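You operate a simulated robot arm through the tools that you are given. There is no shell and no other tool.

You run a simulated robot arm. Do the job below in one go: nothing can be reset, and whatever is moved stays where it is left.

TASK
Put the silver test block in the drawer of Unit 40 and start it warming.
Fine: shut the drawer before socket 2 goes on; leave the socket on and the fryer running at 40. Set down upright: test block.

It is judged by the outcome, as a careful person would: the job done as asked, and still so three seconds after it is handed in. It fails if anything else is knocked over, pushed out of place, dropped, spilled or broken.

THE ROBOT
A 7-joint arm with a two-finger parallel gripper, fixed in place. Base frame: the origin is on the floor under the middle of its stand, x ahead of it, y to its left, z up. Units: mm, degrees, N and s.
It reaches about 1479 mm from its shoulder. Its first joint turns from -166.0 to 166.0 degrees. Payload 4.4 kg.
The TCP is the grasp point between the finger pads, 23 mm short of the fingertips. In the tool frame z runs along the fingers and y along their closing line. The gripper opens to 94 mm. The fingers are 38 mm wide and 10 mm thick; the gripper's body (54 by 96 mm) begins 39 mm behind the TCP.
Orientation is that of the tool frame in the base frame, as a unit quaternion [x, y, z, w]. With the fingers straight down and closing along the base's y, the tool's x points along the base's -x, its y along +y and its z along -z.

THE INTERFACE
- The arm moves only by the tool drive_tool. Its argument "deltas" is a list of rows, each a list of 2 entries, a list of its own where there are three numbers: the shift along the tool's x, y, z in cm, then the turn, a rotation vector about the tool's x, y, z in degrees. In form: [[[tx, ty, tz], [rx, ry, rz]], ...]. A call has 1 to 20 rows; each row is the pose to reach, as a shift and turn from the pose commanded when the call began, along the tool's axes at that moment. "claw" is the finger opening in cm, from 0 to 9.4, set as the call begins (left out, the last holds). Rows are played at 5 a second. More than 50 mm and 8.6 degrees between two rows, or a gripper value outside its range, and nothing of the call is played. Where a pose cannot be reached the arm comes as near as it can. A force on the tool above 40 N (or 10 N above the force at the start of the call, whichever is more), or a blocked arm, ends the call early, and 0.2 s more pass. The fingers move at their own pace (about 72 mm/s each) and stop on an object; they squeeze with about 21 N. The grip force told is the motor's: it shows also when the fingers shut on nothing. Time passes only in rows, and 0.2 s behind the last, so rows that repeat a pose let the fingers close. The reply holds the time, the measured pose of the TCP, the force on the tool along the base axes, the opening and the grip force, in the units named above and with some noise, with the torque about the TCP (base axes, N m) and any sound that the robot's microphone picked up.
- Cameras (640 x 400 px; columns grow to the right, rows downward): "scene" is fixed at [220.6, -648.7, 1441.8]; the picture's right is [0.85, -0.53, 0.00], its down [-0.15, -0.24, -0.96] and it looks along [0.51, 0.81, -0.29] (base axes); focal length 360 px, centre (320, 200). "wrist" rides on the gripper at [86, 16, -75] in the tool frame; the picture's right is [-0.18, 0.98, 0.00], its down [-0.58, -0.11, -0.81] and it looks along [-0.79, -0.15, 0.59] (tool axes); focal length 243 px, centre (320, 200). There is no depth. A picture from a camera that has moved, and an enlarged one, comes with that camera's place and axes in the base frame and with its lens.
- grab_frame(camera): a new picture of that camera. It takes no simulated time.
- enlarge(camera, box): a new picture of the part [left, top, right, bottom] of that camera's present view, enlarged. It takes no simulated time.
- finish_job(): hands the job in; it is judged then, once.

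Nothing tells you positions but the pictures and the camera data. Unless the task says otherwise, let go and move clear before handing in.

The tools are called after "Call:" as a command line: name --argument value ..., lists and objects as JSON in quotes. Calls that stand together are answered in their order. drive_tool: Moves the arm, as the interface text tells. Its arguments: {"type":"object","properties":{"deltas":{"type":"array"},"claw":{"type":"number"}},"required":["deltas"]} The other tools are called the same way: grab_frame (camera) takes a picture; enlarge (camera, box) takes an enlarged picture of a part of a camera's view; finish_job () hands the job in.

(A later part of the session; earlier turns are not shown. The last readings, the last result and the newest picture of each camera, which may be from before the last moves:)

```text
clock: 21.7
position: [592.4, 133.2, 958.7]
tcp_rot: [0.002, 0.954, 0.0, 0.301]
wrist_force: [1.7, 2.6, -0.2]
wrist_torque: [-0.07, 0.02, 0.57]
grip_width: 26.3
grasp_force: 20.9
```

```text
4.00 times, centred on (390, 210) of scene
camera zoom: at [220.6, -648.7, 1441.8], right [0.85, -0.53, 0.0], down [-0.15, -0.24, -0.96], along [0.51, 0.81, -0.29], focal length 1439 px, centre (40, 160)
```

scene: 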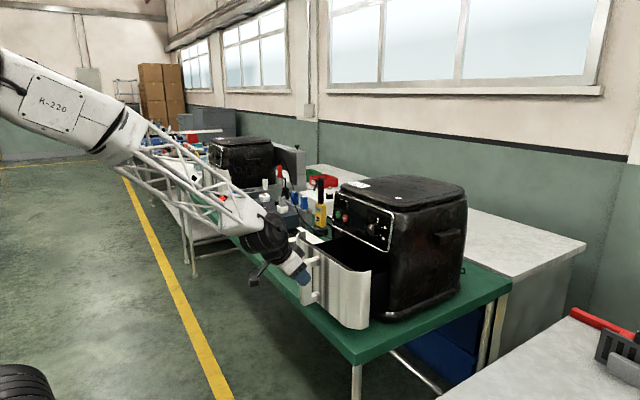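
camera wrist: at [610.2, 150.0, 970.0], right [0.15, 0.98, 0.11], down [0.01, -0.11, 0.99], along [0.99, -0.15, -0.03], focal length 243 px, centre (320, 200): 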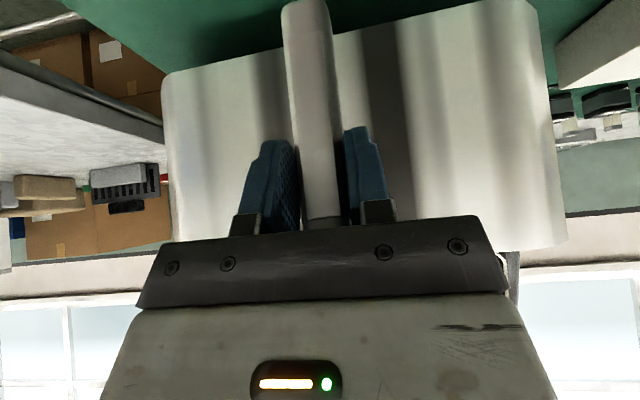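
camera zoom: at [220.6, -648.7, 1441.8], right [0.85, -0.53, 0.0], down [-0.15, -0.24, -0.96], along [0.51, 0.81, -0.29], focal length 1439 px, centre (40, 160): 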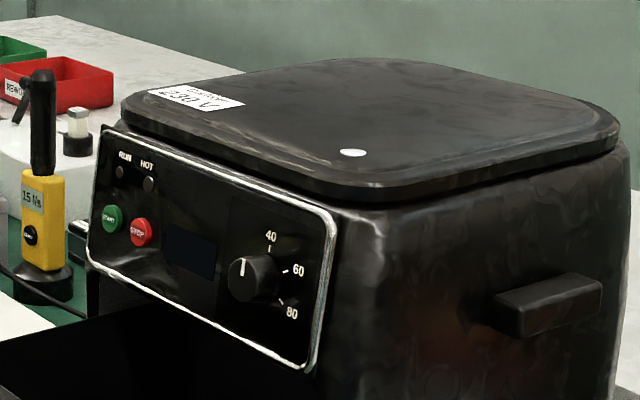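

About 180 mm open with no stop felt yet. Continuing in 1 cm steps.

Call:
drive_tool --deltas '[[[0.82, 0, -0.58], [0, 0, 0]], [[1.63, 0, -1.15], [0, 0, 0]], [[2.45, 0, -1.73], [0, 0, 0]], [[3.27, 0, -2.3], [0, 0, 0]]]'

Call:
enlarge --camera "scene" --box '[310, 160, 470, 260]'

Call:
grab_frame --camera "scene"

```text
clock: 22.7
position: [553.2, 134.7, 958.5]
tcp_rot: [0.002, 0.954, 0.0, 0.301]
wrist_force: [2.2, -9.8, -0.1]
wrist_torque: [-0.29, 0.31, 0.4]
grip_width: 26.0
grasp_force: 20.8
```

```text
4.00 times, centred on (390, 210) of scene
camera zoom: at [220.6, -648.7, 1441.8], right [0.85, -0.53, 0.0], down [-0.15, -0.24, -0.96], along [0.51, 0.81, -0.29], focal length 1439 px, centre (40, 160)
```

zoom: 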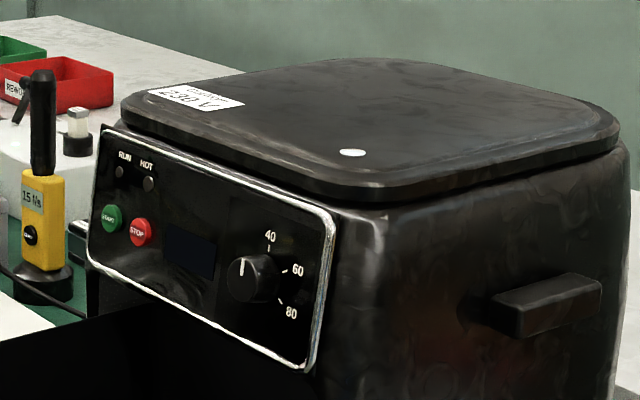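

```text
taken
```

scene: 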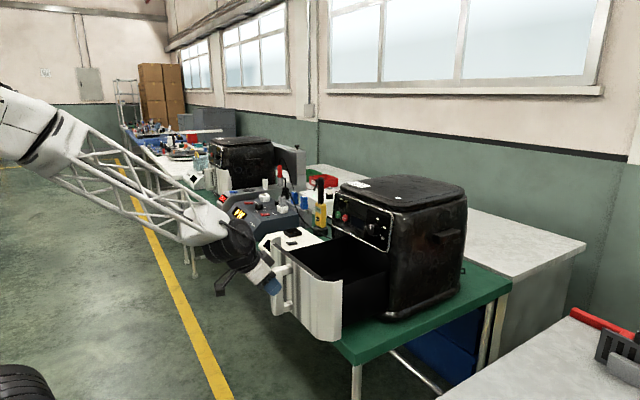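

About 220 mm open, and the fryer body has stayed put. I'll look into the drawer before deciding whether to pull any further.

Call:
enlarge --camera "scene" --box '[260, 220, 420, 345]'

```text
3.20 times, centred on (340, 282) of scene
camera zoom: at [220.6, -648.7, 1441.8], right [0.85, -0.53, 0.0], down [-0.15, -0.24, -0.96], along [0.51, 0.81, -0.29], focal length 1151 px, centre (256, -64)
```

zoom: 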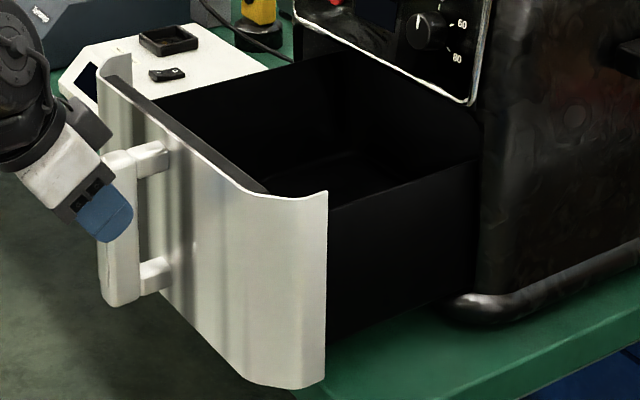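

The basket is deep and black and already open wide enough. I'll pull gently in 5 mm steps to look for the end stop, which would let me draw the fryer back to its place.

Call:
drive_tool --deltas '[[[0.41, 0, -0.29], [0, 0, 0]], [[0.82, 0, -0.58], [0, 0, 0]], [[1.23, 0, -0.86], [0, 0, 0]], [[1.63, 0, -1.15], [0, 0, 0]]]'

Call:
enlarge --camera "scene" --box '[310, 160, 470, 260]'

Call:
enlarge --camera "scene" --box '[260, 220, 420, 345]'

```text
clock: 23.7
position: [532.9, 133.7, 959.2]
tcp_rot: [0.002, 0.954, 0.001, 0.301]
wrist_force: [2.6, -4.0, 4.2]
wrist_torque: [-0.15, -0.4, 0.52]
grip_width: 26.2
grasp_force: 20.5
```

```text
4.00 times, centred on (390, 210) of scene
camera zoom: at [220.6, -648.7, 1441.8], right [0.85, -0.53, 0.0], down [-0.15, -0.24, -0.96], along [0.51, 0.81, -0.29], focal length 1439 px, centre (40, 160)
```

zoom: 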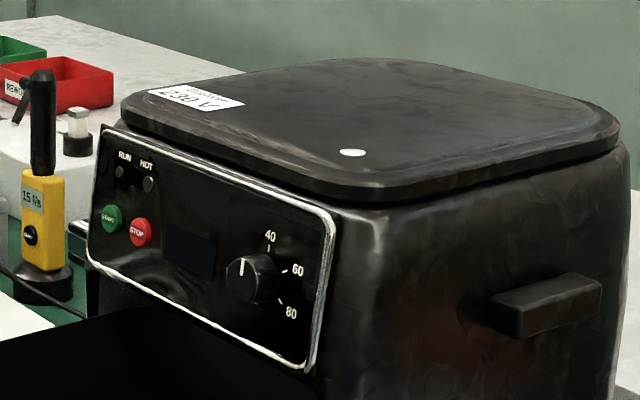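

```text
3.20 times, centred on (340, 282) of scene
camera zoom: at [220.6, -648.7, 1441.8], right [0.85, -0.53, 0.0], down [-0.15, -0.24, -0.96], along [0.51, 0.81, -0.29], focal length 1151 px, centre (256, -64)
```

zoom: 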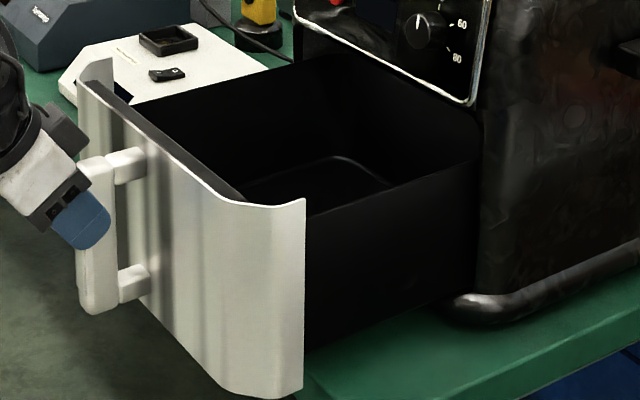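

Still sliding freely at about 240 mm, with the back of the basket still well inside the fryer. One more gentle 2 cm to look for the stop.

Call:
drive_tool --deltas '[[[0.41, 0, -0.29], [0, 0, 0]], [[0.82, 0, -0.58], [0, 0, 0]], [[1.23, 0, -0.86], [0, 0, 0]], [[1.63, 0, -1.15], [0, 0, 0]]]'

Call:
enlarge --camera "scene" --box '[310, 160, 470, 260]'

Call:
enlarge --camera "scene" --box '[260, 220, 420, 345]'

```text
clock: 24.7
position: [513.8, 133.6, 959.4]
tcp_rot: [0.002, 0.953, 0.001, 0.302]
wrist_force: [12.3, 2.6, -1.1]
wrist_torque: [-0.18, -0.06, 0.19]
grip_width: 25.6
grasp_force: 21.1
```

```text
4.00 times, centred on (390, 210) of scene
camera zoom: at [220.6, -648.7, 1441.8], right [0.85, -0.53, 0.0], down [-0.15, -0.24, -0.96], along [0.51, 0.81, -0.29], focal length 1439 px, centre (40, 160)
```

zoom: 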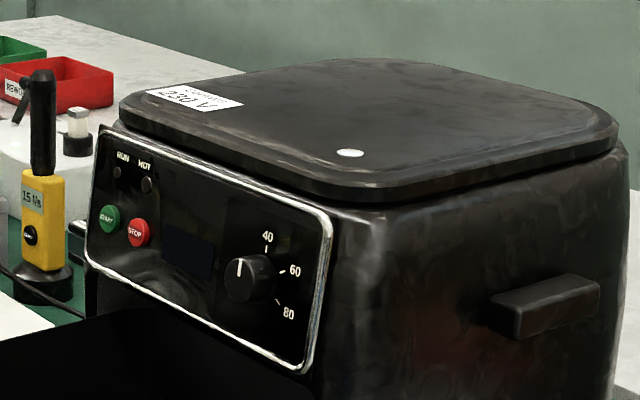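

```text
3.20 times, centred on (340, 282) of scene
camera zoom: at [220.6, -648.7, 1441.8], right [0.85, -0.53, 0.0], down [-0.15, -0.24, -0.96], along [0.51, 0.81, -0.29], focal length 1151 px, centre (256, -64)
```

zoom: 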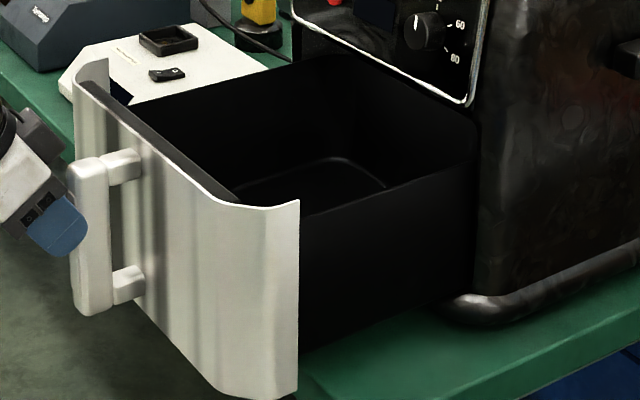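

The stop is reached: x-force rose and the fryer began to follow, but my friction grip is slipping. I'll measure precisely how far off the fryer is, using the same zooms as at the start.

Call:
enlarge --camera "scene" --box '[325, 195, 373, 225]'

Call:
enlarge --camera "scene" --box '[350, 210, 398, 240]'

Call:
grab_frame --camera "wrist"

```text
13.33 times, centred on (349, 210) of scene
camera zoom: at [220.6, -648.7, 1441.8], right [0.85, -0.53, 0.0], down [-0.15, -0.24, -0.96], along [0.51, 0.81, -0.29], focal length 4796 px, centre (-67, 67)
```

zoom: 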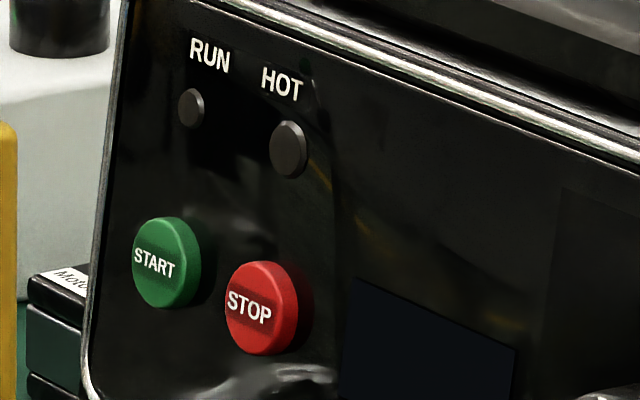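

```text
13.33 times, centred on (374, 225) of scene
camera zoom: at [220.6, -648.7, 1441.8], right [0.85, -0.53, 0.0], down [-0.15, -0.24, -0.96], along [0.51, 0.81, -0.29], focal length 4796 px, centre (-400, -133)
```

zoom: 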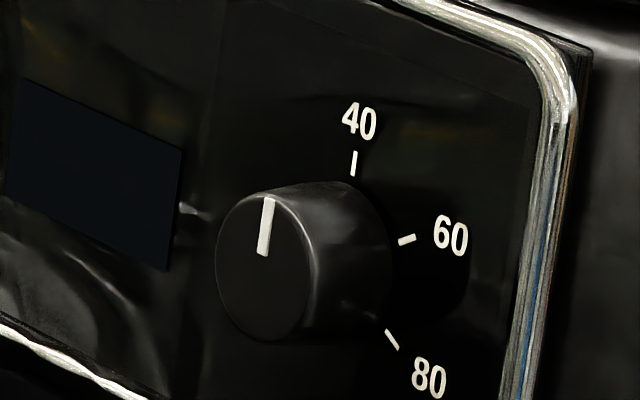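

```text
taken
camera wrist: at [400.9, 149.6, 970.5], right [0.15, 0.98, 0.11], down [0.01, -0.11, 0.99], along [0.99, -0.15, -0.03], focal length 243 px, centre (320, 200)
```

wrist: 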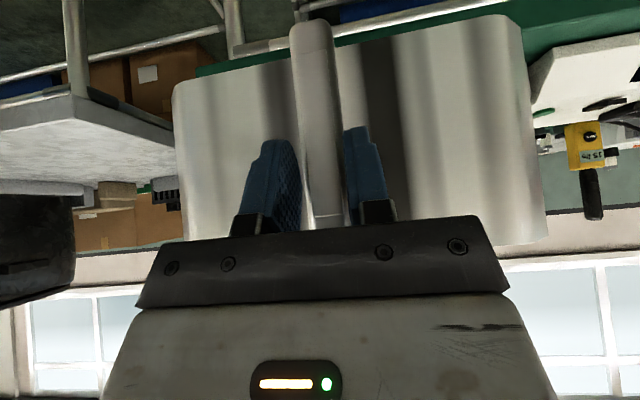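

The fryer sits about 17 mm too far back with roughly 1° of yaw. I'll let go of the handle, then hook a fingertip inside the drawer's front wall and draw it back a positive way.

Call:
drive_tool --deltas '[[[0, 0, 0], [0, 0, 0]], [[0, 0, 0], [0, 0, 0]], [[0, 0, 0], [0, 0, 0]], [[0, 0, -2], [0, 0, 0]], [[0, 0, -4.5], [0, 0, 0]], [[0, 0, -7], [0, 0, 0]], [[0, 0, -10], [0, 0, 0]]]' --claw 9.4

Call:
enlarge --camera "scene" --box '[240, 200, 400, 350]'

```text
clock: 26.3
position: [454.1, 134.3, 1039.4]
tcp_rot: [0.002, 0.953, 0.0, 0.301]
wrist_force: [-0.3, -0.8, -0.5]
wrist_torque: [-0.06, -0.01, -0.04]
grip_width: 94.0
grasp_force: 0.0
```

```text
2.67 times, centred on (320, 275) of scene
camera zoom: at [220.6, -648.7, 1441.8], right [0.85, -0.53, 0.0], down [-0.15, -0.24, -0.96], along [0.51, 0.81, -0.29], focal length 959 px, centre (320, 0)
```

zoom: 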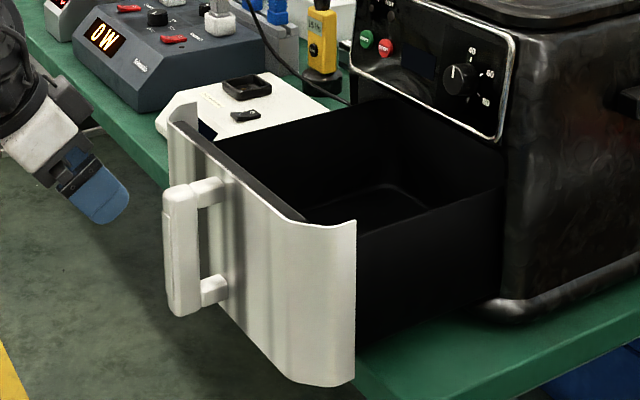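

Handle released cleanly. Now returning the tool to vertical while moving above the open drawer, with the fingers shut.

Call:
drive_tool --deltas '[[[-2.4, 0.16, 0.0], [0, 4, 0]], [[-5, 0.32, 0.4], [0, 8, 0]], [[-8, 0.5, 1.2], [0, 12, 0]], [[-11, 0.7, 2.1], [0, 16, 0]], [[-14, 0.9, 3.1], [0, 20, 0]], [[-17, 1.1, 4.1], [0, 24, 0]], [[-20, 1.3, 5], [0, 28, 0]], [[-22.5, 1.5, 5.7], [0, 32, 0]], [[-24.2, 1.6, 6.2], [0, 35.2, 0]], [[-24.2, 1.6, 6.2], [0, 35.2, 0]]]' --claw 0

Call:
grab_frame --camera "wrist"

Call:
grab_frame --camera "scene"

```text
clock: 28.5
position: [689.9, 149.1, 1131.3]
tcp_rot: [0.002, 1.0, 0.0, -0.002]
wrist_force: [-0.2, -0.4, 0.0]
wrist_torque: [0.03, -0.04, 0.0]
grip_width: 0.0
grasp_force: 21.1
```

```text
taken
camera wrist: at [603.9, 164.5, 1204.5], right [0.19, 0.98, 0.0], down [0.58, -0.11, 0.8], along [0.79, -0.15, -0.59], focal length 243 px, centre (320, 200)
```

wrist: 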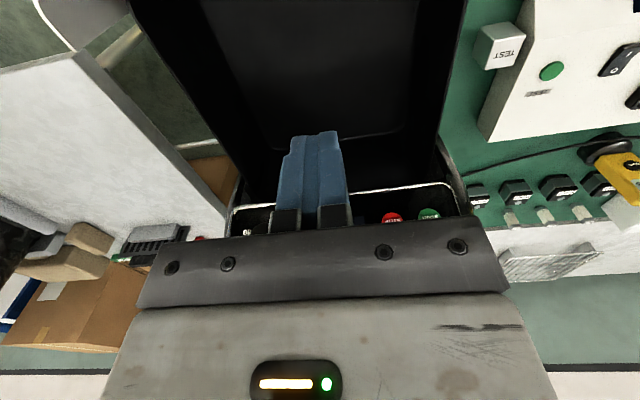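

```text
taken
```

scene: 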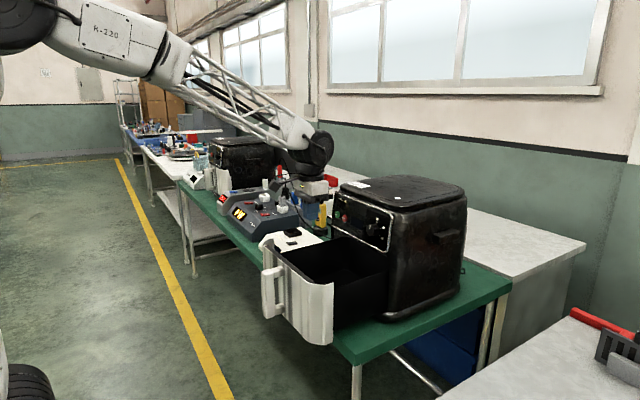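

Call:
enlarge --camera "wrist" --box '[120, 0, 480, 225]'

```text
1.78 times, centred on (300, 112) of wrist
camera zoom: at [603.9, 164.5, 1204.5], right [0.19, 0.98, 0.0], down [0.58, -0.11, 0.8], along [0.79, -0.15, -0.59], focal length 431 px, centre (356, 356)
```

zoom: 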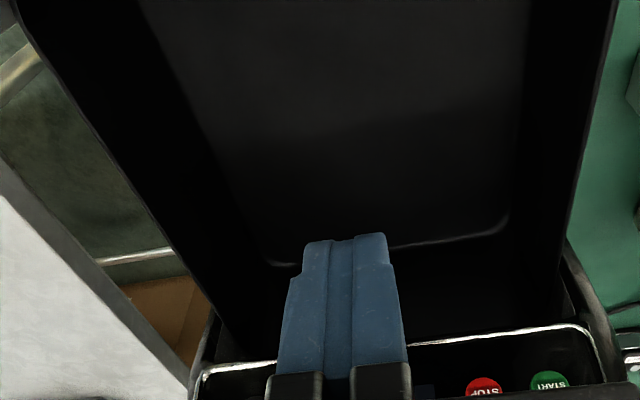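

The basket floor is at about z 848, running roughly y 10–265. I'll lower the closed fingertips inside the drawer behind its front wall, at y≈150, which should also correct the small yaw.

Call:
drive_tool --deltas '[[[0, 0, 3], [0, 0, 0]], [[0, 0, 6], [0, 0, 0]], [[0, 0, 9], [0, 0, 0]], [[0, 0, 12], [0, 0, 0]], [[0, 0, 14.5], [0, 0, 0]], [[1, 0, 14.5], [0, 0, 0]], [[2, 0, 14.5], [0, 0, 0]], [[3, 0, 14.5], [0, 0, 0]]]' --claw 0

Call:
enlarge --camera "scene" --box '[240, 200, 400, 300]'

```text
clock: 30.3
position: [658.9, 149.0, 984.9]
tcp_rot: [0.002, 1.0, 0.001, -0.001]
wrist_force: [0.5, 0.4, 0.1]
wrist_torque: [-0.04, -0.01, 0.04]
grip_width: 0.1
grasp_force: 20.9
```

```text
4.00 times, centred on (320, 250) of scene
camera zoom: at [220.6, -648.7, 1441.8], right [0.85, -0.53, 0.0], down [-0.15, -0.24, -0.96], along [0.51, 0.81, -0.29], focal length 1439 px, centre (320, 0)
```

zoom: 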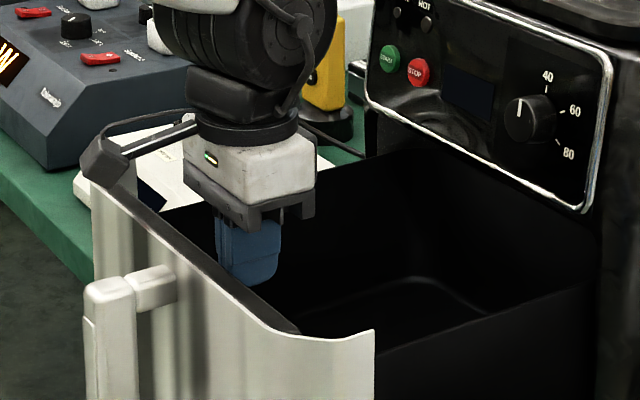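

Fingertips are inside the drawer and clear. Easing back toward the front wall in small steps until contact.

Call:
drive_tool --deltas '[[[0.4, 0, 0], [0, 0, 0]], [[0.8, 0, 0], [0, 0, 0]], [[1.2, 0, 0], [0, 0, 0]]]'

```text
clock: 31.1
position: [648.4, 150.5, 983.8]
tcp_rot: [0.001, 1.0, 0.001, -0.001]
wrist_force: [-0.3, -0.3, -0.1]
wrist_torque: [0.01, 0.01, 0.04]
grip_width: 0.0
grasp_force: 20.7
```

Call:
drive_tool --deltas '[[[0.3, 0, 0], [0, 0, 0]], [[0.6, 0, 0], [0, 0, 0]], [[0.9, 0, 0], [0, 0, 0]], [[1.2, 0, 0], [0, 0, 0]]]'

Call:
enlarge --camera "scene" --box '[240, 200, 400, 300]'

```text
clock: 32.1
position: [636.6, 149.8, 985.6]
tcp_rot: [0.002, 1.0, 0.002, 0.0]
wrist_force: [26.0, -1.2, -4.1]
wrist_torque: [-0.25, -0.58, 0.09]
grip_width: 0.1
grasp_force: 20.5
```

```text
4.00 times, centred on (320, 250) of scene
camera zoom: at [220.6, -648.7, 1441.8], right [0.85, -0.53, 0.0], down [-0.15, -0.24, -0.96], along [0.51, 0.81, -0.29], focal length 1439 px, centre (320, 0)
```

zoom: 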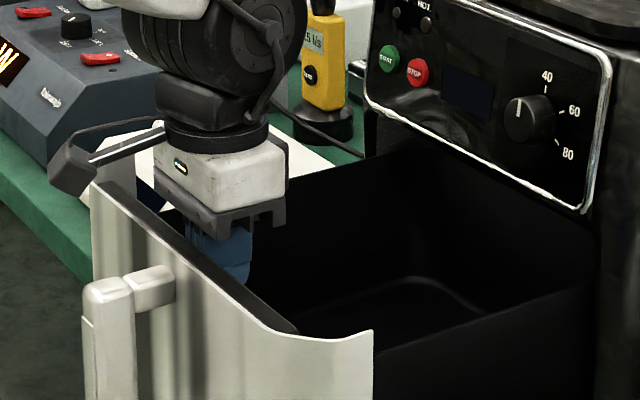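

Contact made at 26 N and the fryer is just starting to follow. Drawing it back 10 mm slowly, with a slight −y component.

Call:
drive_tool --deltas '[[[0.25, -0.05, 0], [0, 0, 0]], [[0.5, -0.1, 0], [0, 0, 0]], [[0.75, -0.15, 0], [0, 0, 0]], [[1.0, -0.2, 0], [0, 0, 0]]]'

Call:
enlarge --camera "scene" --box '[325, 195, 373, 225]'

Call:
enlarge --camera "scene" --box '[350, 210, 398, 240]'

```text
clock: 33.1
position: [625.0, 148.1, 985.3]
tcp_rot: [0.002, 1.0, 0.0, -0.001]
wrist_force: [25.6, 0.1, -2.3]
wrist_torque: [-0.12, -0.64, 0.03]
grip_width: 0.1
grasp_force: 21.1
```

```text
13.33 times, centred on (349, 210) of scene
camera zoom: at [220.6, -648.7, 1441.8], right [0.85, -0.53, 0.0], down [-0.15, -0.24, -0.96], along [0.51, 0.81, -0.29], focal length 4796 px, centre (-67, 67)
```

zoom: 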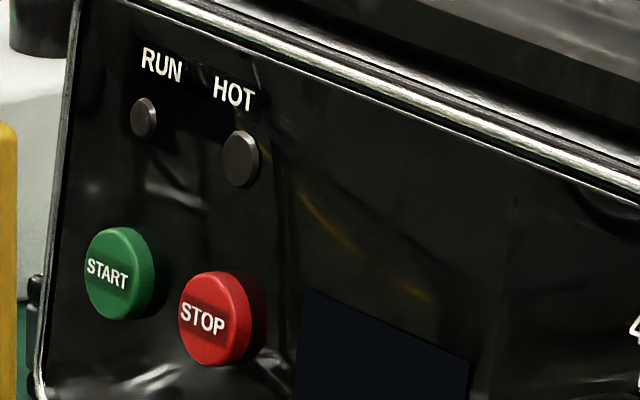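

```text
13.33 times, centred on (374, 225) of scene
camera zoom: at [220.6, -648.7, 1441.8], right [0.85, -0.53, 0.0], down [-0.15, -0.24, -0.96], along [0.51, 0.81, -0.29], focal length 4796 px, centre (-400, -133)
```

zoom: 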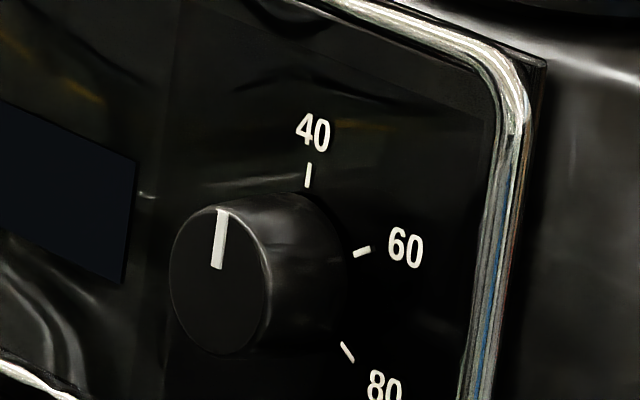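

The fryer is now within about 3–4 mm in x and 3 mm in y. One last small pull with a bit more −y should finish it.

Call:
drive_tool --deltas '[[[0.12, -0.1, 0], [0, 0, 0]], [[0.24, -0.2, 0], [0, 0, 0]], [[0.36, -0.3, 0], [0, 0, 0]]]'

Call:
enlarge --camera "scene" --box '[325, 195, 373, 225]'

Call:
enlarge --camera "scene" --box '[350, 210, 398, 240]'

```text
clock: 33.9
position: [621.3, 145.0, 983.6]
tcp_rot: [0.002, 1.0, 0.001, 0.0]
wrist_force: [25.1, 0.8, -3.0]
wrist_torque: [-0.06, -0.57, 0.02]
grip_width: 0.0
grasp_force: 20.8
```

```text
13.33 times, centred on (349, 210) of scene
camera zoom: at [220.6, -648.7, 1441.8], right [0.85, -0.53, 0.0], down [-0.15, -0.24, -0.96], along [0.51, 0.81, -0.29], focal length 4796 px, centre (-67, 67)
```

zoom: 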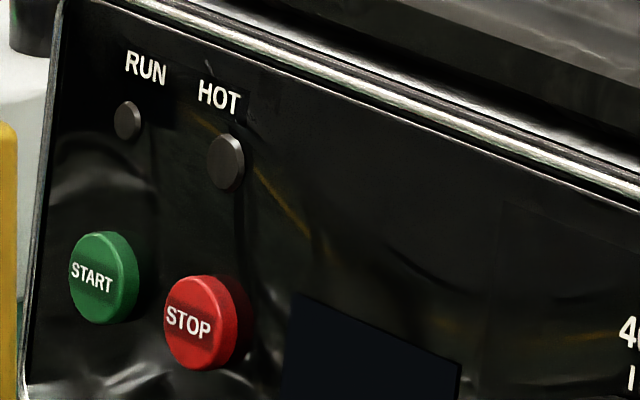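

```text
13.33 times, centred on (374, 225) of scene
camera zoom: at [220.6, -648.7, 1441.8], right [0.85, -0.53, 0.0], down [-0.15, -0.24, -0.96], along [0.51, 0.81, -0.29], focal length 4796 px, centre (-400, -133)
```

zoom: 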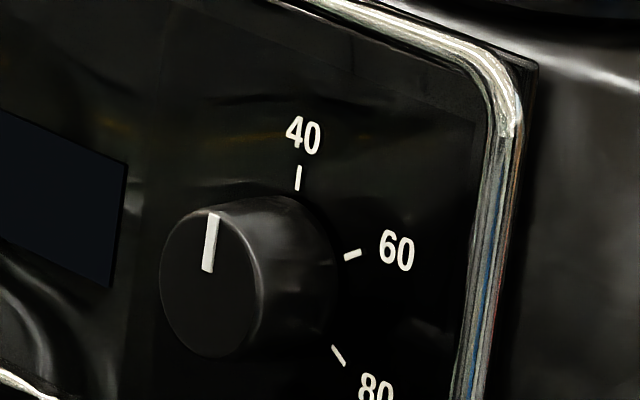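

The fryer is back to within about 2 mm of where it started. Now I'll clear the drawer and go for the block.

Call:
drive_tool --deltas '[[[-0.7, 0, 0], [0, 0, 0]], [[-1.5, 0, 0], [0, 0, 0]], [[-1.5, 0, -3.5], [0, 0, 0]], [[-1.5, 0, -7], [0, 0, 0]], [[-1.5, 0, -10.5], [0, 0, 0]], [[-1.5, 0, -14], [0, 0, 0]], [[-1.5, 3.5, -14.5], [0, 0, 0]], [[-1.8, 7, -14.5], [0, 0, 0]], [[-2.2, 10.5, -14.5], [0, 0, 0]], [[-2.8, 14, -14.5], [0, 0, 0]], [[-3.4, 17.5, -14.5], [0, 0, 0]], [[-4, 21, -14.5], [0, 0, 0]], [[-4.6, 23.8, -14.5], [0, 0, 0]]]' --claw 0

Call:
enlarge --camera "scene" --box '[240, 160, 480, 350]'

Call:
grab_frame --camera "wrist"

```text
clock: 36.7
position: [668.7, 382.8, 1129.9]
tcp_rot: [0.002, 1.0, 0.002, -0.001]
wrist_force: [-0.2, 0.8, 1.1]
wrist_torque: [-0.01, 0.02, -0.02]
grip_width: 0.0
grasp_force: 21.7
```

```text
2.11 times, centred on (360, 255) of scene
camera zoom: at [220.6, -648.7, 1441.8], right [0.85, -0.53, 0.0], down [-0.15, -0.24, -0.96], along [0.51, 0.81, -0.29], focal length 757 px, centre (236, 84)
```

zoom: 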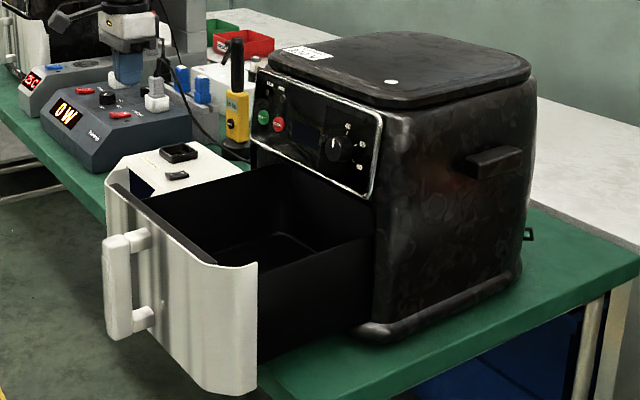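

```text
taken
camera wrist: at [584.2, 397.7, 1204.5], right [0.19, 0.98, 0.0], down [0.58, -0.11, 0.81], along [0.79, -0.15, -0.59], focal length 243 px, centre (320, 200)
```

wrist: 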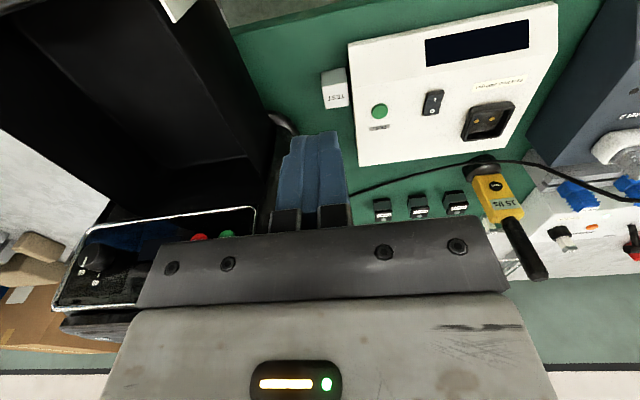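

Call:
enlarge --camera "wrist" --box '[290, 40, 418, 120]'

```text
5.00 times, centred on (354, 80) of wrist
camera zoom: at [584.2, 397.7, 1204.5], right [0.19, 0.98, 0.0], down [0.58, -0.11, 0.81], along [0.79, -0.15, -0.59], focal length 1213 px, centre (150, 800)
```

zoom: 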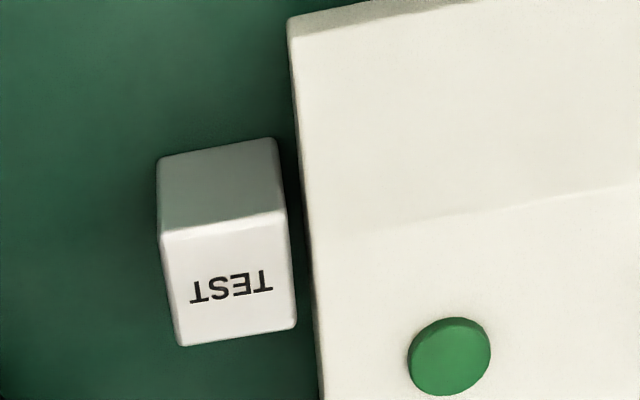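

The block centre is about (798, 383). I'll turn the gripper 90° here, up high, so it closes along x and the camera ends up over the low white box. First half only, to check how the arm follows.

Call:
drive_tool --deltas '[[[0, 0, 0], [0, 0, 8]], [[0, 0, 0], [0, 0, 16]], [[0, 0, 0], [0, 0, 24]], [[0, 0, 0], [0, 0, 32]], [[0, 0, 0], [0, 0, 40]]]' --claw 9.4

```text
clock: 37.9
position: [668.8, 382.2, 1130.8]
tcp_rot: [0.345, 0.939, 0.0, -0.003]
wrist_force: [0.2, -0.1, 0.4]
wrist_torque: [0.01, 0.0, 0.03]
grip_width: 94.2
grasp_force: 0.1
```

That follows well and the camera is swinging toward +y as planned. Completing the turn.

Call:
drive_tool --deltas '[[[0, 0, 0], [0, 0, 8]], [[0, 0, 0], [0, 0, 16]], [[0, 0, 0], [0, 0, 24]], [[0, 0, 0], [0, 0, 32]], [[0, 0, 0], [0, 0, 40]], [[0, 0, 0], [0, 0, 45]], [[0, 0, 0], [0, 0, 49.6]]]' --claw 9.4

Call:
grab_frame --camera "wrist"

Call:
grab_frame --camera "scene"

```text
clock: 39.5
position: [668.4, 382.1, 1130.8]
tcp_rot: [0.707, 0.708, 0.0, -0.001]
wrist_force: [-0.6, -0.4, -0.6]
wrist_torque: [0.01, -0.01, 0.0]
grip_width: 94.0
grasp_force: 0.0
```

```text
taken
camera wrist: at [685.7, 467.5, 1205.1], right [0.98, -0.18, 0.0], down [-0.11, -0.58, 0.81], along [-0.15, -0.79, -0.59], focal length 243 px, centre (320, 200)
```

wrist: 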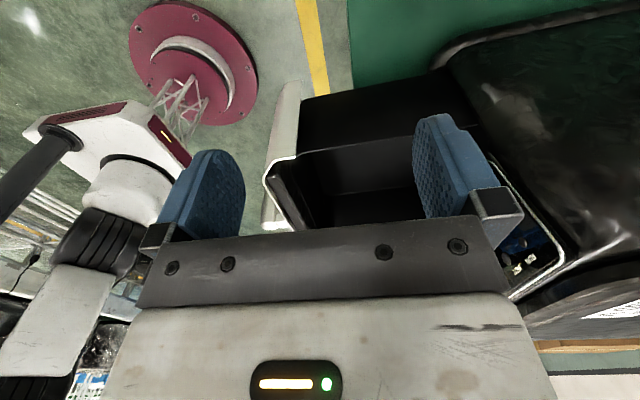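

```text
taken
```

scene: 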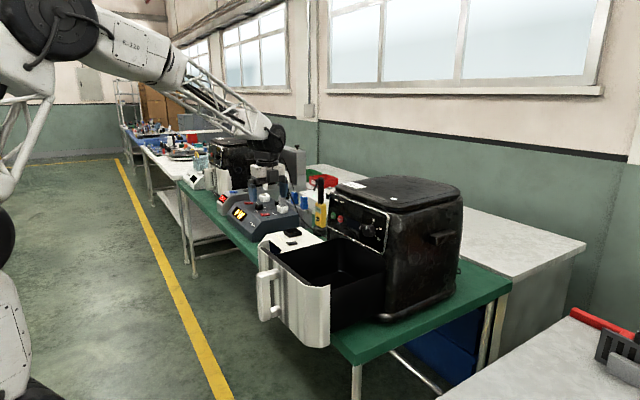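

The turn is complete: the gripper now closes along x. Moving over the block and descending to z≈900 before a last alignment check.

Call:
drive_tool --deltas '[[[0.1, 4.3, 0], [0, 0, 0]], [[0.1, 8.6, 0], [0, 0, 0]], [[0.1, 13, 0], [0, 0, 0]], [[0.1, 13, 4], [0, 0, 0]], [[0.1, 13, 8], [0, 0, 0]], [[0.1, 13, 12], [0, 0, 0]], [[0.1, 13, 16], [0, 0, 0]], [[0.1, 13, 20], [0, 0, 0]], [[0.1, 13, 22], [0, 0, 0]]]' --claw 9.4

Call:
grab_frame --camera "wrist"

Call:
enlarge --camera "scene" --box '[260, 160, 420, 300]'

```text
clock: 41.5
position: [798.8, 385.0, 910.2]
tcp_rot: [0.706, 0.708, 0.001, -0.002]
wrist_force: [0.4, 0.8, 0.4]
wrist_torque: [-0.03, 0.03, 0.02]
grip_width: 94.3
grasp_force: 0.1
```

```text
taken
camera wrist: at [815.7, 470.6, 986.0], right [0.98, -0.18, 0.0], down [-0.11, -0.58, 0.8], along [-0.15, -0.79, -0.59], focal length 243 px, centre (320, 200)
```

wrist: 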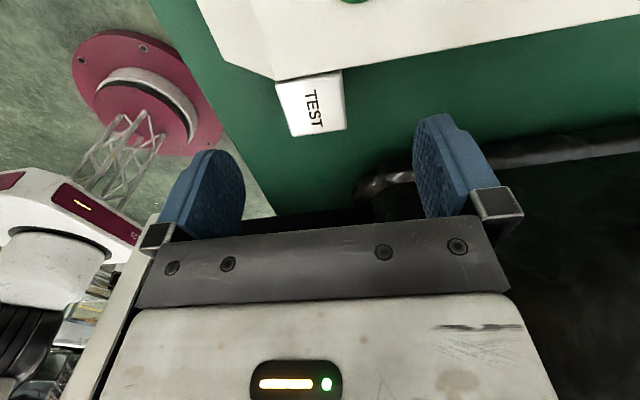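

```text
2.86 times, centred on (340, 230) of scene
camera zoom: at [220.6, -648.7, 1441.8], right [0.85, -0.53, 0.0], down [-0.15, -0.24, -0.96], along [0.51, 0.81, -0.29], focal length 1028 px, centre (263, 114)
```

zoom: 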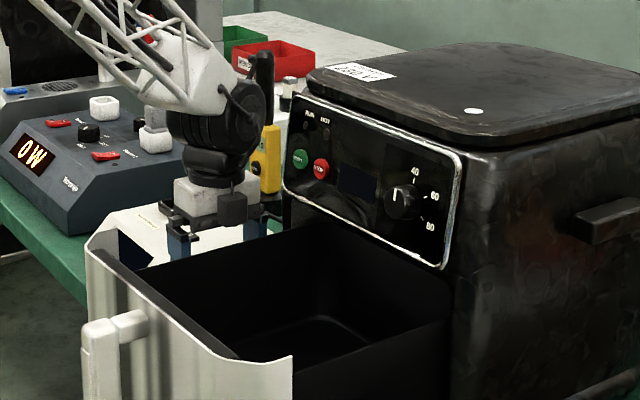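

Call:
enlarge --camera "wrist" --box '[240, 40, 400, 140]'

Call:
enlarge --camera "scene" --box '[285, 200, 345, 240]'

```text
4.00 times, centred on (320, 90) of wrist
camera zoom: at [815.7, 470.6, 986.0], right [0.98, -0.18, 0.0], down [-0.11, -0.58, 0.8], along [-0.15, -0.79, -0.59], focal length 970 px, centre (320, 640)
```

zoom: 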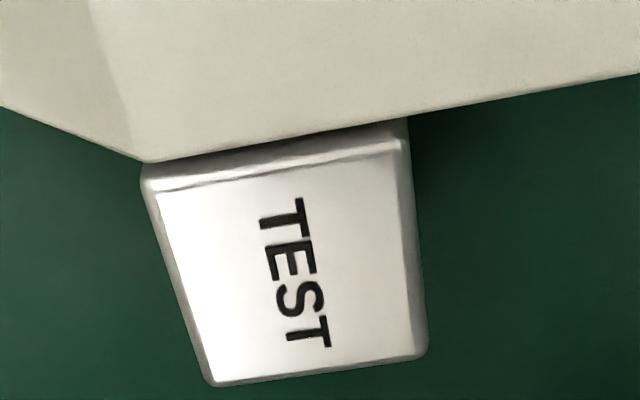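

```text
10.00 times, centred on (315, 220) of scene
camera zoom: at [220.6, -648.7, 1441.8], right [0.85, -0.53, 0.0], down [-0.15, -0.24, -0.96], along [0.51, 0.81, -0.29], focal length 3597 px, centre (370, 0)
```

zoom: 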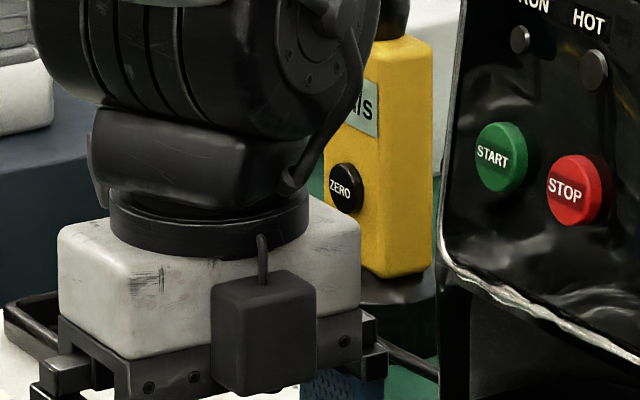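

The block centre is at about (795, 383.5) with its top near z 843, so the gripper is almost over it. Small correction, then descend to about z 828.

Call:
drive_tool --deltas '[[[-0.15, -0.35, 1.5], [0, 0, 0]], [[-0.15, -0.35, 3.5], [0, 0, 0]], [[-0.15, -0.35, 5.5], [0, 0, 0]], [[-0.15, -0.35, 7], [0, 0, 0]], [[-0.15, -0.35, 8.2], [0, 0, 0]]]' --claw 9.4

Call:
grab_frame --camera "wrist"

Call:
enlarge --camera "scene" --box '[260, 180, 380, 280]'

```text
clock: 42.7
position: [795.0, 383.5, 827.7]
tcp_rot: [0.706, 0.709, 0.0, -0.001]
wrist_force: [-0.6, -0.4, 0.2]
wrist_torque: [-0.02, 0.04, 0.01]
grip_width: 94.2
grasp_force: 0.0
```

```text
taken
camera wrist: at [811.7, 468.4, 902.6], right [0.98, -0.18, 0.0], down [-0.1, -0.58, 0.81], along [-0.15, -0.79, -0.59], focal length 243 px, centre (320, 200)
```

wrist: 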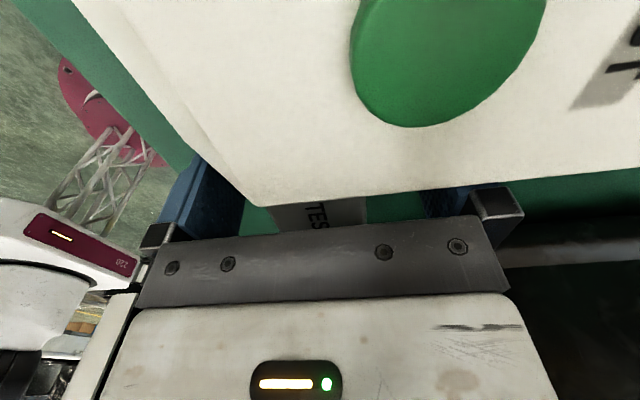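

```text
4.00 times, centred on (320, 230) of scene
camera zoom: at [220.6, -648.7, 1441.8], right [0.85, -0.53, 0.0], down [-0.15, -0.24, -0.96], along [0.51, 0.81, -0.29], focal length 1439 px, centre (320, 80)
```

zoom: 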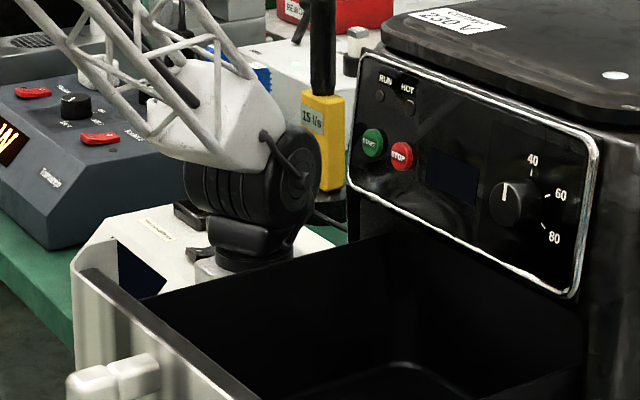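

The block sits between the fingers with no contact. Closing on it now.

Call:
drive_tool --deltas '[[[0, 0, 0], [0, 0, 0]], [[0, 0, 0], [0, 0, 0]], [[0, 0, 0], [0, 0, 0]], [[0, 0, 0], [0, 0, 0]], [[0, 0, 0], [0, 0, 0]]]' --claw 2.5

```text
clock: 43.9
position: [795.0, 382.5, 827.5]
tcp_rot: [0.706, 0.708, -0.001, -0.001]
wrist_force: [-1.1, -0.4, -0.1]
wrist_torque: [0.03, 0.0, 0.03]
grip_width: 39.6
grasp_force: 20.9
```

Gripped at 39.6 mm with 21 N. Lifting straight up, then stepping back to x≈712 before going sideways so I stay clear of the fryer.

Call:
drive_tool --deltas '[[[0, 0, -0.6], [0, 0, 0]], [[0, 0, -2], [0, 0, 0]], [[0, 0, -5], [0, 0, 0]], [[0, 0, -9], [0, 0, 0]], [[0, 0, -13], [0, 0, 0]], [[0, 0, -17], [0, 0, 0]], [[0, 0, -21], [0, 0, 0]], [[0, 0, -25], [0, 0, 0]], [[0, 0, -30], [0, 0, 0]], [[0, -4, -30], [0, 0, 0]], [[0, -8.3, -30], [0, 0, 0]]]'

Call:
grab_frame --camera "wrist"

Call:
grab_frame --camera "scene"

```text
clock: 46.3
position: [712.8, 382.8, 1128.5]
tcp_rot: [0.706, 0.708, 0.0, -0.001]
wrist_force: [-0.4, 0.7, -0.2]
wrist_torque: [0.01, -0.02, 0.0]
grip_width: 25.3
grasp_force: 0.1
```

```text
taken
camera wrist: at [729.4, 468.1, 1203.5], right [0.98, -0.18, 0.0], down [-0.1, -0.58, 0.81], along [-0.15, -0.79, -0.59], focal length 243 px, centre (320, 200)
```

wrist: 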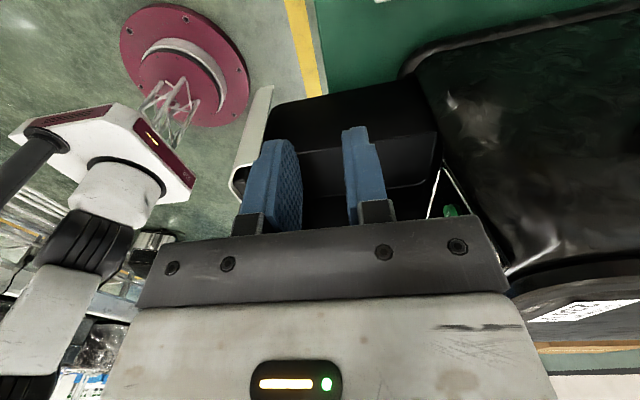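

```text
taken
```

scene: 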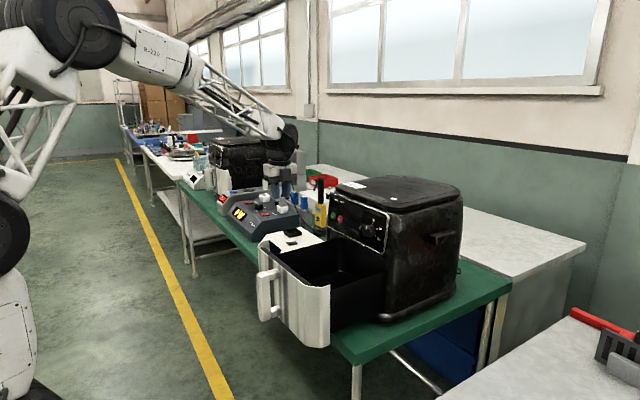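

The block is no longer in the gripper: it slipped out during the lift. I'll shift the camera back along +y to find where it is and whether it still stands.

Call:
drive_tool --deltas '[[[4, 0, 0], [0, 0, 0]], [[8, 0, 0], [0, 0, 0]], [[12, 0, 0], [0, 0, 0]], [[16, 0, 0], [0, 0, 0]], [[19, 0, 0], [0, 0, 0]]]' --claw 9.4

Call:
grab_frame --camera "wrist"

Call:
enlarge --camera "scene" --box '[250, 210, 370, 290]'

```text
clock: 47.5
position: [711.4, 571.8, 1130.6]
tcp_rot: [0.706, 0.709, 0.001, -0.001]
wrist_force: [0.0, 1.1, 0.2]
wrist_torque: [-0.03, -0.01, 0.03]
grip_width: 94.0
grasp_force: 0.1
```

```text
taken
camera wrist: at [729.1, 658.3, 1205.0], right [0.98, -0.18, 0.0], down [-0.1, -0.58, 0.81], along [-0.15, -0.79, -0.59], focal length 243 px, centre (320, 200)
```

wrist: 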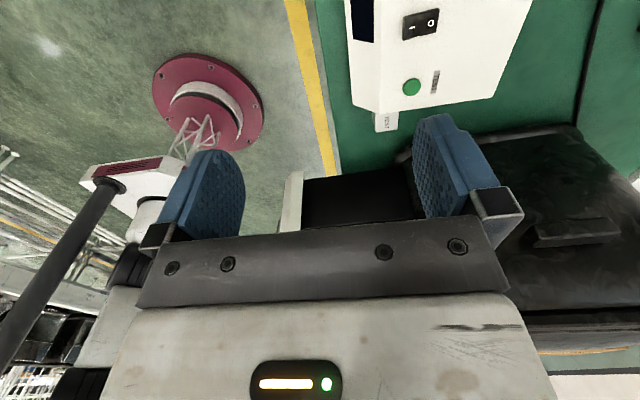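

```text
5.00 times, centred on (310, 250) of scene
camera zoom: at [220.6, -648.7, 1441.8], right [0.85, -0.53, 0.0], down [-0.15, -0.24, -0.96], along [0.51, 0.81, -0.29], focal length 1799 px, centre (370, -50)
```

zoom: 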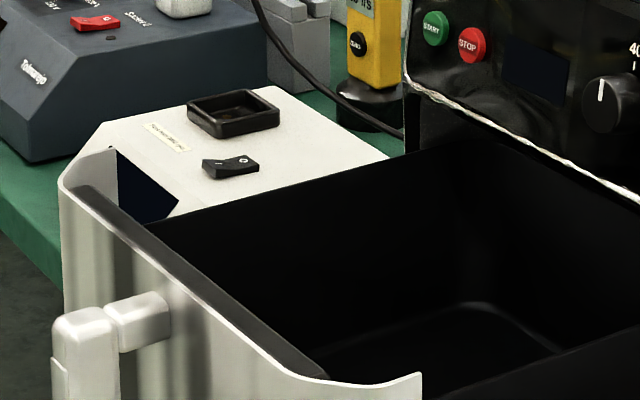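

Call:
enlarge --camera "wrist" --box '[330, 70, 450, 145]'

```text
5.33 times, centred on (390, 108) of wrist
camera zoom: at [729.1, 658.3, 1205.0], right [0.98, -0.18, 0.0], down [-0.1, -0.58, 0.81], along [-0.15, -0.79, -0.59], focal length 1294 px, centre (-53, 693)
```

zoom: 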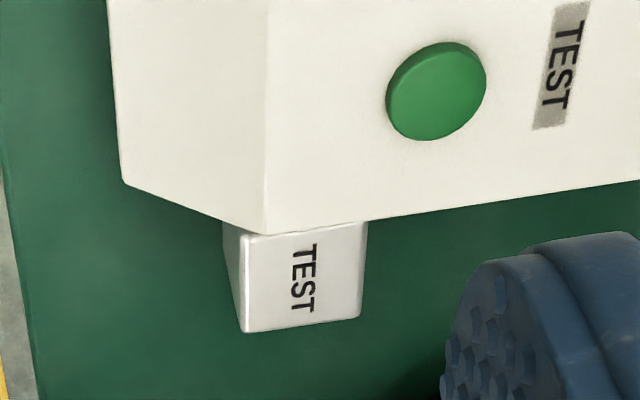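

The block is still standing upright at the same spot; it slid out of the pads at the very start of the lift. I'll go back over it and grip lower, then lift very slowly while watching the force.

Call:
drive_tool --deltas '[[[-4, 2, 0], [0, 0, 0]], [[-8, 4, 0], [0, 0, 0]], [[-12, 6, 0], [0, 0, 0]], [[-16, 8.3, 0], [0, 0, 0]], [[-19, 8.3, 0], [0, 0, 0]], [[-19, 8.3, 4.5], [0, 0, 0]], [[-19, 8.3, 9], [0, 0, 0]], [[-19, 8.3, 13.5], [0, 0, 0]], [[-19, 8.3, 18], [0, 0, 0]], [[-19, 8.3, 22], [0, 0, 0]], [[-19, 8.3, 25], [0, 0, 0]]]' --claw 9.4

Call:
grab_frame --camera "wrist"

```text
clock: 49.9
position: [795.7, 382.9, 876.0]
tcp_rot: [0.706, 0.708, 0.001, -0.002]
wrist_force: [0.0, 0.4, 0.0]
wrist_torque: [-0.02, 0.0, -0.01]
grip_width: 94.0
grasp_force: 0.0
```

```text
taken
camera wrist: at [812.4, 468.9, 950.7], right [0.98, -0.18, 0.0], down [-0.11, -0.58, 0.8], along [-0.15, -0.79, -0.59], focal length 243 px, centre (320, 200)
```

wrist: 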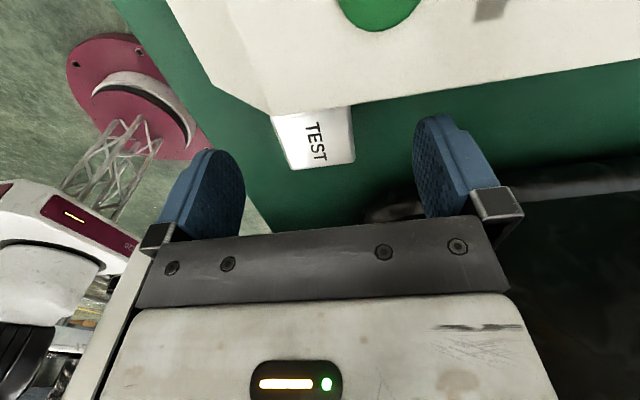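

Call:
drive_tool --deltas '[[[0, -0.15, 2], [0, 0, 0]], [[0, -0.15, 4], [0, 0, 0]], [[0, -0.15, 4.8], [0, 0, 0]], [[0, -0.15, 5.2], [0, 0, 0]]]' --claw 9.4

```text
clock: 50.9
position: [794.3, 383.1, 825.7]
tcp_rot: [0.706, 0.709, 0.0, -0.001]
wrist_force: [0.5, -0.3, -0.1]
wrist_torque: [-0.01, -0.01, -0.02]
grip_width: 94.2
grasp_force: 0.1
```

Call:
drive_tool --deltas '[[[0, 0, 0.15], [0, 0, 0]], [[0, 0, 0.3], [0, 0, 0]], [[0, 0, 0.3], [0, 0, 0]]]'

```text
clock: 51.7
position: [792.3, 383.5, 823.2]
tcp_rot: [0.706, 0.709, 0.0, -0.001]
wrist_force: [0.1, -0.6, 0.9]
wrist_torque: [-0.02, -0.07, -0.03]
grip_width: 93.9
grasp_force: 0.0
```

No table contact at z≈823. Closing fully and holding, then a very slow first lift.

Call:
drive_tool --deltas '[[[0, 0, 0], [0, 0, 0]], [[0, 0, 0], [0, 0, 0]], [[0, 0, 0], [0, 0, 0]], [[0, 0, 0], [0, 0, 0]], [[0, 0, 0], [0, 0, 0]], [[0, 0, 0], [0, 0, 0]], [[0, 0, 0], [0, 0, 0]]]' --claw 0

Call:
drive_tool --deltas '[[[0, 0, -0.1], [0, 0, 0]], [[0, 0, -0.2], [0, 0, 0]], [[0, 0, -0.3], [0, 0, 0]], [[0, 0, -0.4], [0, 0, 0]], [[0, 0, -0.5], [0, 0, 0]]]'

Call:
grab_frame --camera "wrist"

```text
clock: 53.3
position: [793.6, 383.5, 822.2]
tcp_rot: [0.706, 0.708, 0.0, -0.001]
wrist_force: [0.0, 0.0, 2.8]
wrist_torque: [0.01, -0.11, 0.0]
grip_width: 39.7
grasp_force: 21.2
```

```text
clock: 54.5
position: [792.8, 383.5, 826.8]
tcp_rot: [0.706, 0.708, 0.0, 0.0]
wrist_force: [0.0, 0.4, -1.3]
wrist_torque: [-0.01, 0.02, 0.0]
grip_width: 39.8
grasp_force: 21.1
```

```text
taken
camera wrist: at [809.8, 468.5, 901.8], right [0.98, -0.18, 0.0], down [-0.1, -0.58, 0.81], along [-0.15, -0.79, -0.59], focal length 243 px, centre (320, 200)
```

wrist: 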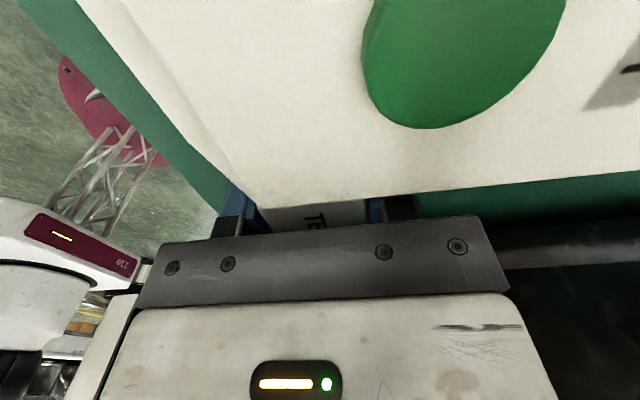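

Call:
drive_tool --deltas '[[[0, 0, -0.2], [0, 0, 0]], [[0, 0, -0.4], [0, 0, 0]], [[0, 0, -0.6], [0, 0, 0]], [[0, 0, -0.8], [0, 0, 0]], [[0, 0, -1.0], [0, 0, 0]]]'

Call:
grab_frame --camera "wrist"

Call:
enlarge --camera "wrist" --box '[200, 170, 440, 250]'

```text
clock: 55.7
position: [793.9, 383.6, 838.4]
tcp_rot: [0.705, 0.709, 0.0, -0.001]
wrist_force: [0.4, 0.5, -1.4]
wrist_torque: [-0.01, -0.02, -0.02]
grip_width: 39.9
grasp_force: 20.7
```

```text
taken
camera wrist: at [810.4, 468.0, 912.5], right [0.98, -0.18, 0.0], down [-0.11, -0.58, 0.81], along [-0.15, -0.79, -0.59], focal length 243 px, centre (320, 200)
```

wrist: 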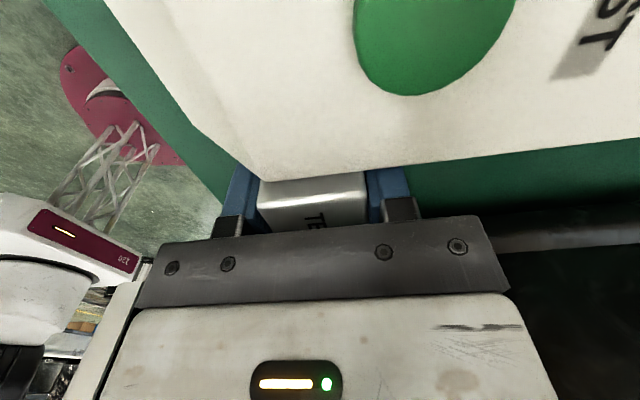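

```text
2.67 times, centred on (320, 210) of wrist
camera zoom: at [810.4, 468.0, 912.5], right [0.98, -0.18, 0.0], down [-0.11, -0.58, 0.81], along [-0.15, -0.79, -0.59], focal length 647 px, centre (320, 173)
```

zoom: 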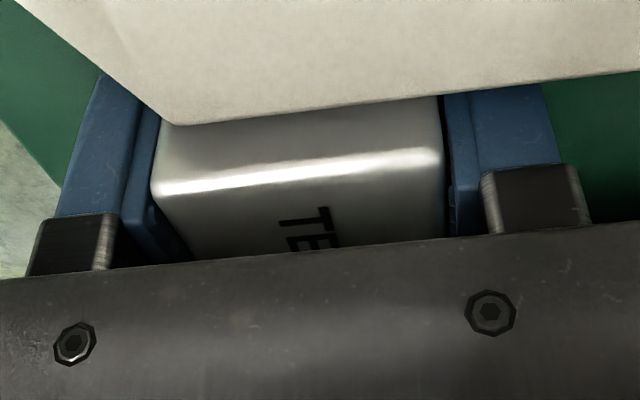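

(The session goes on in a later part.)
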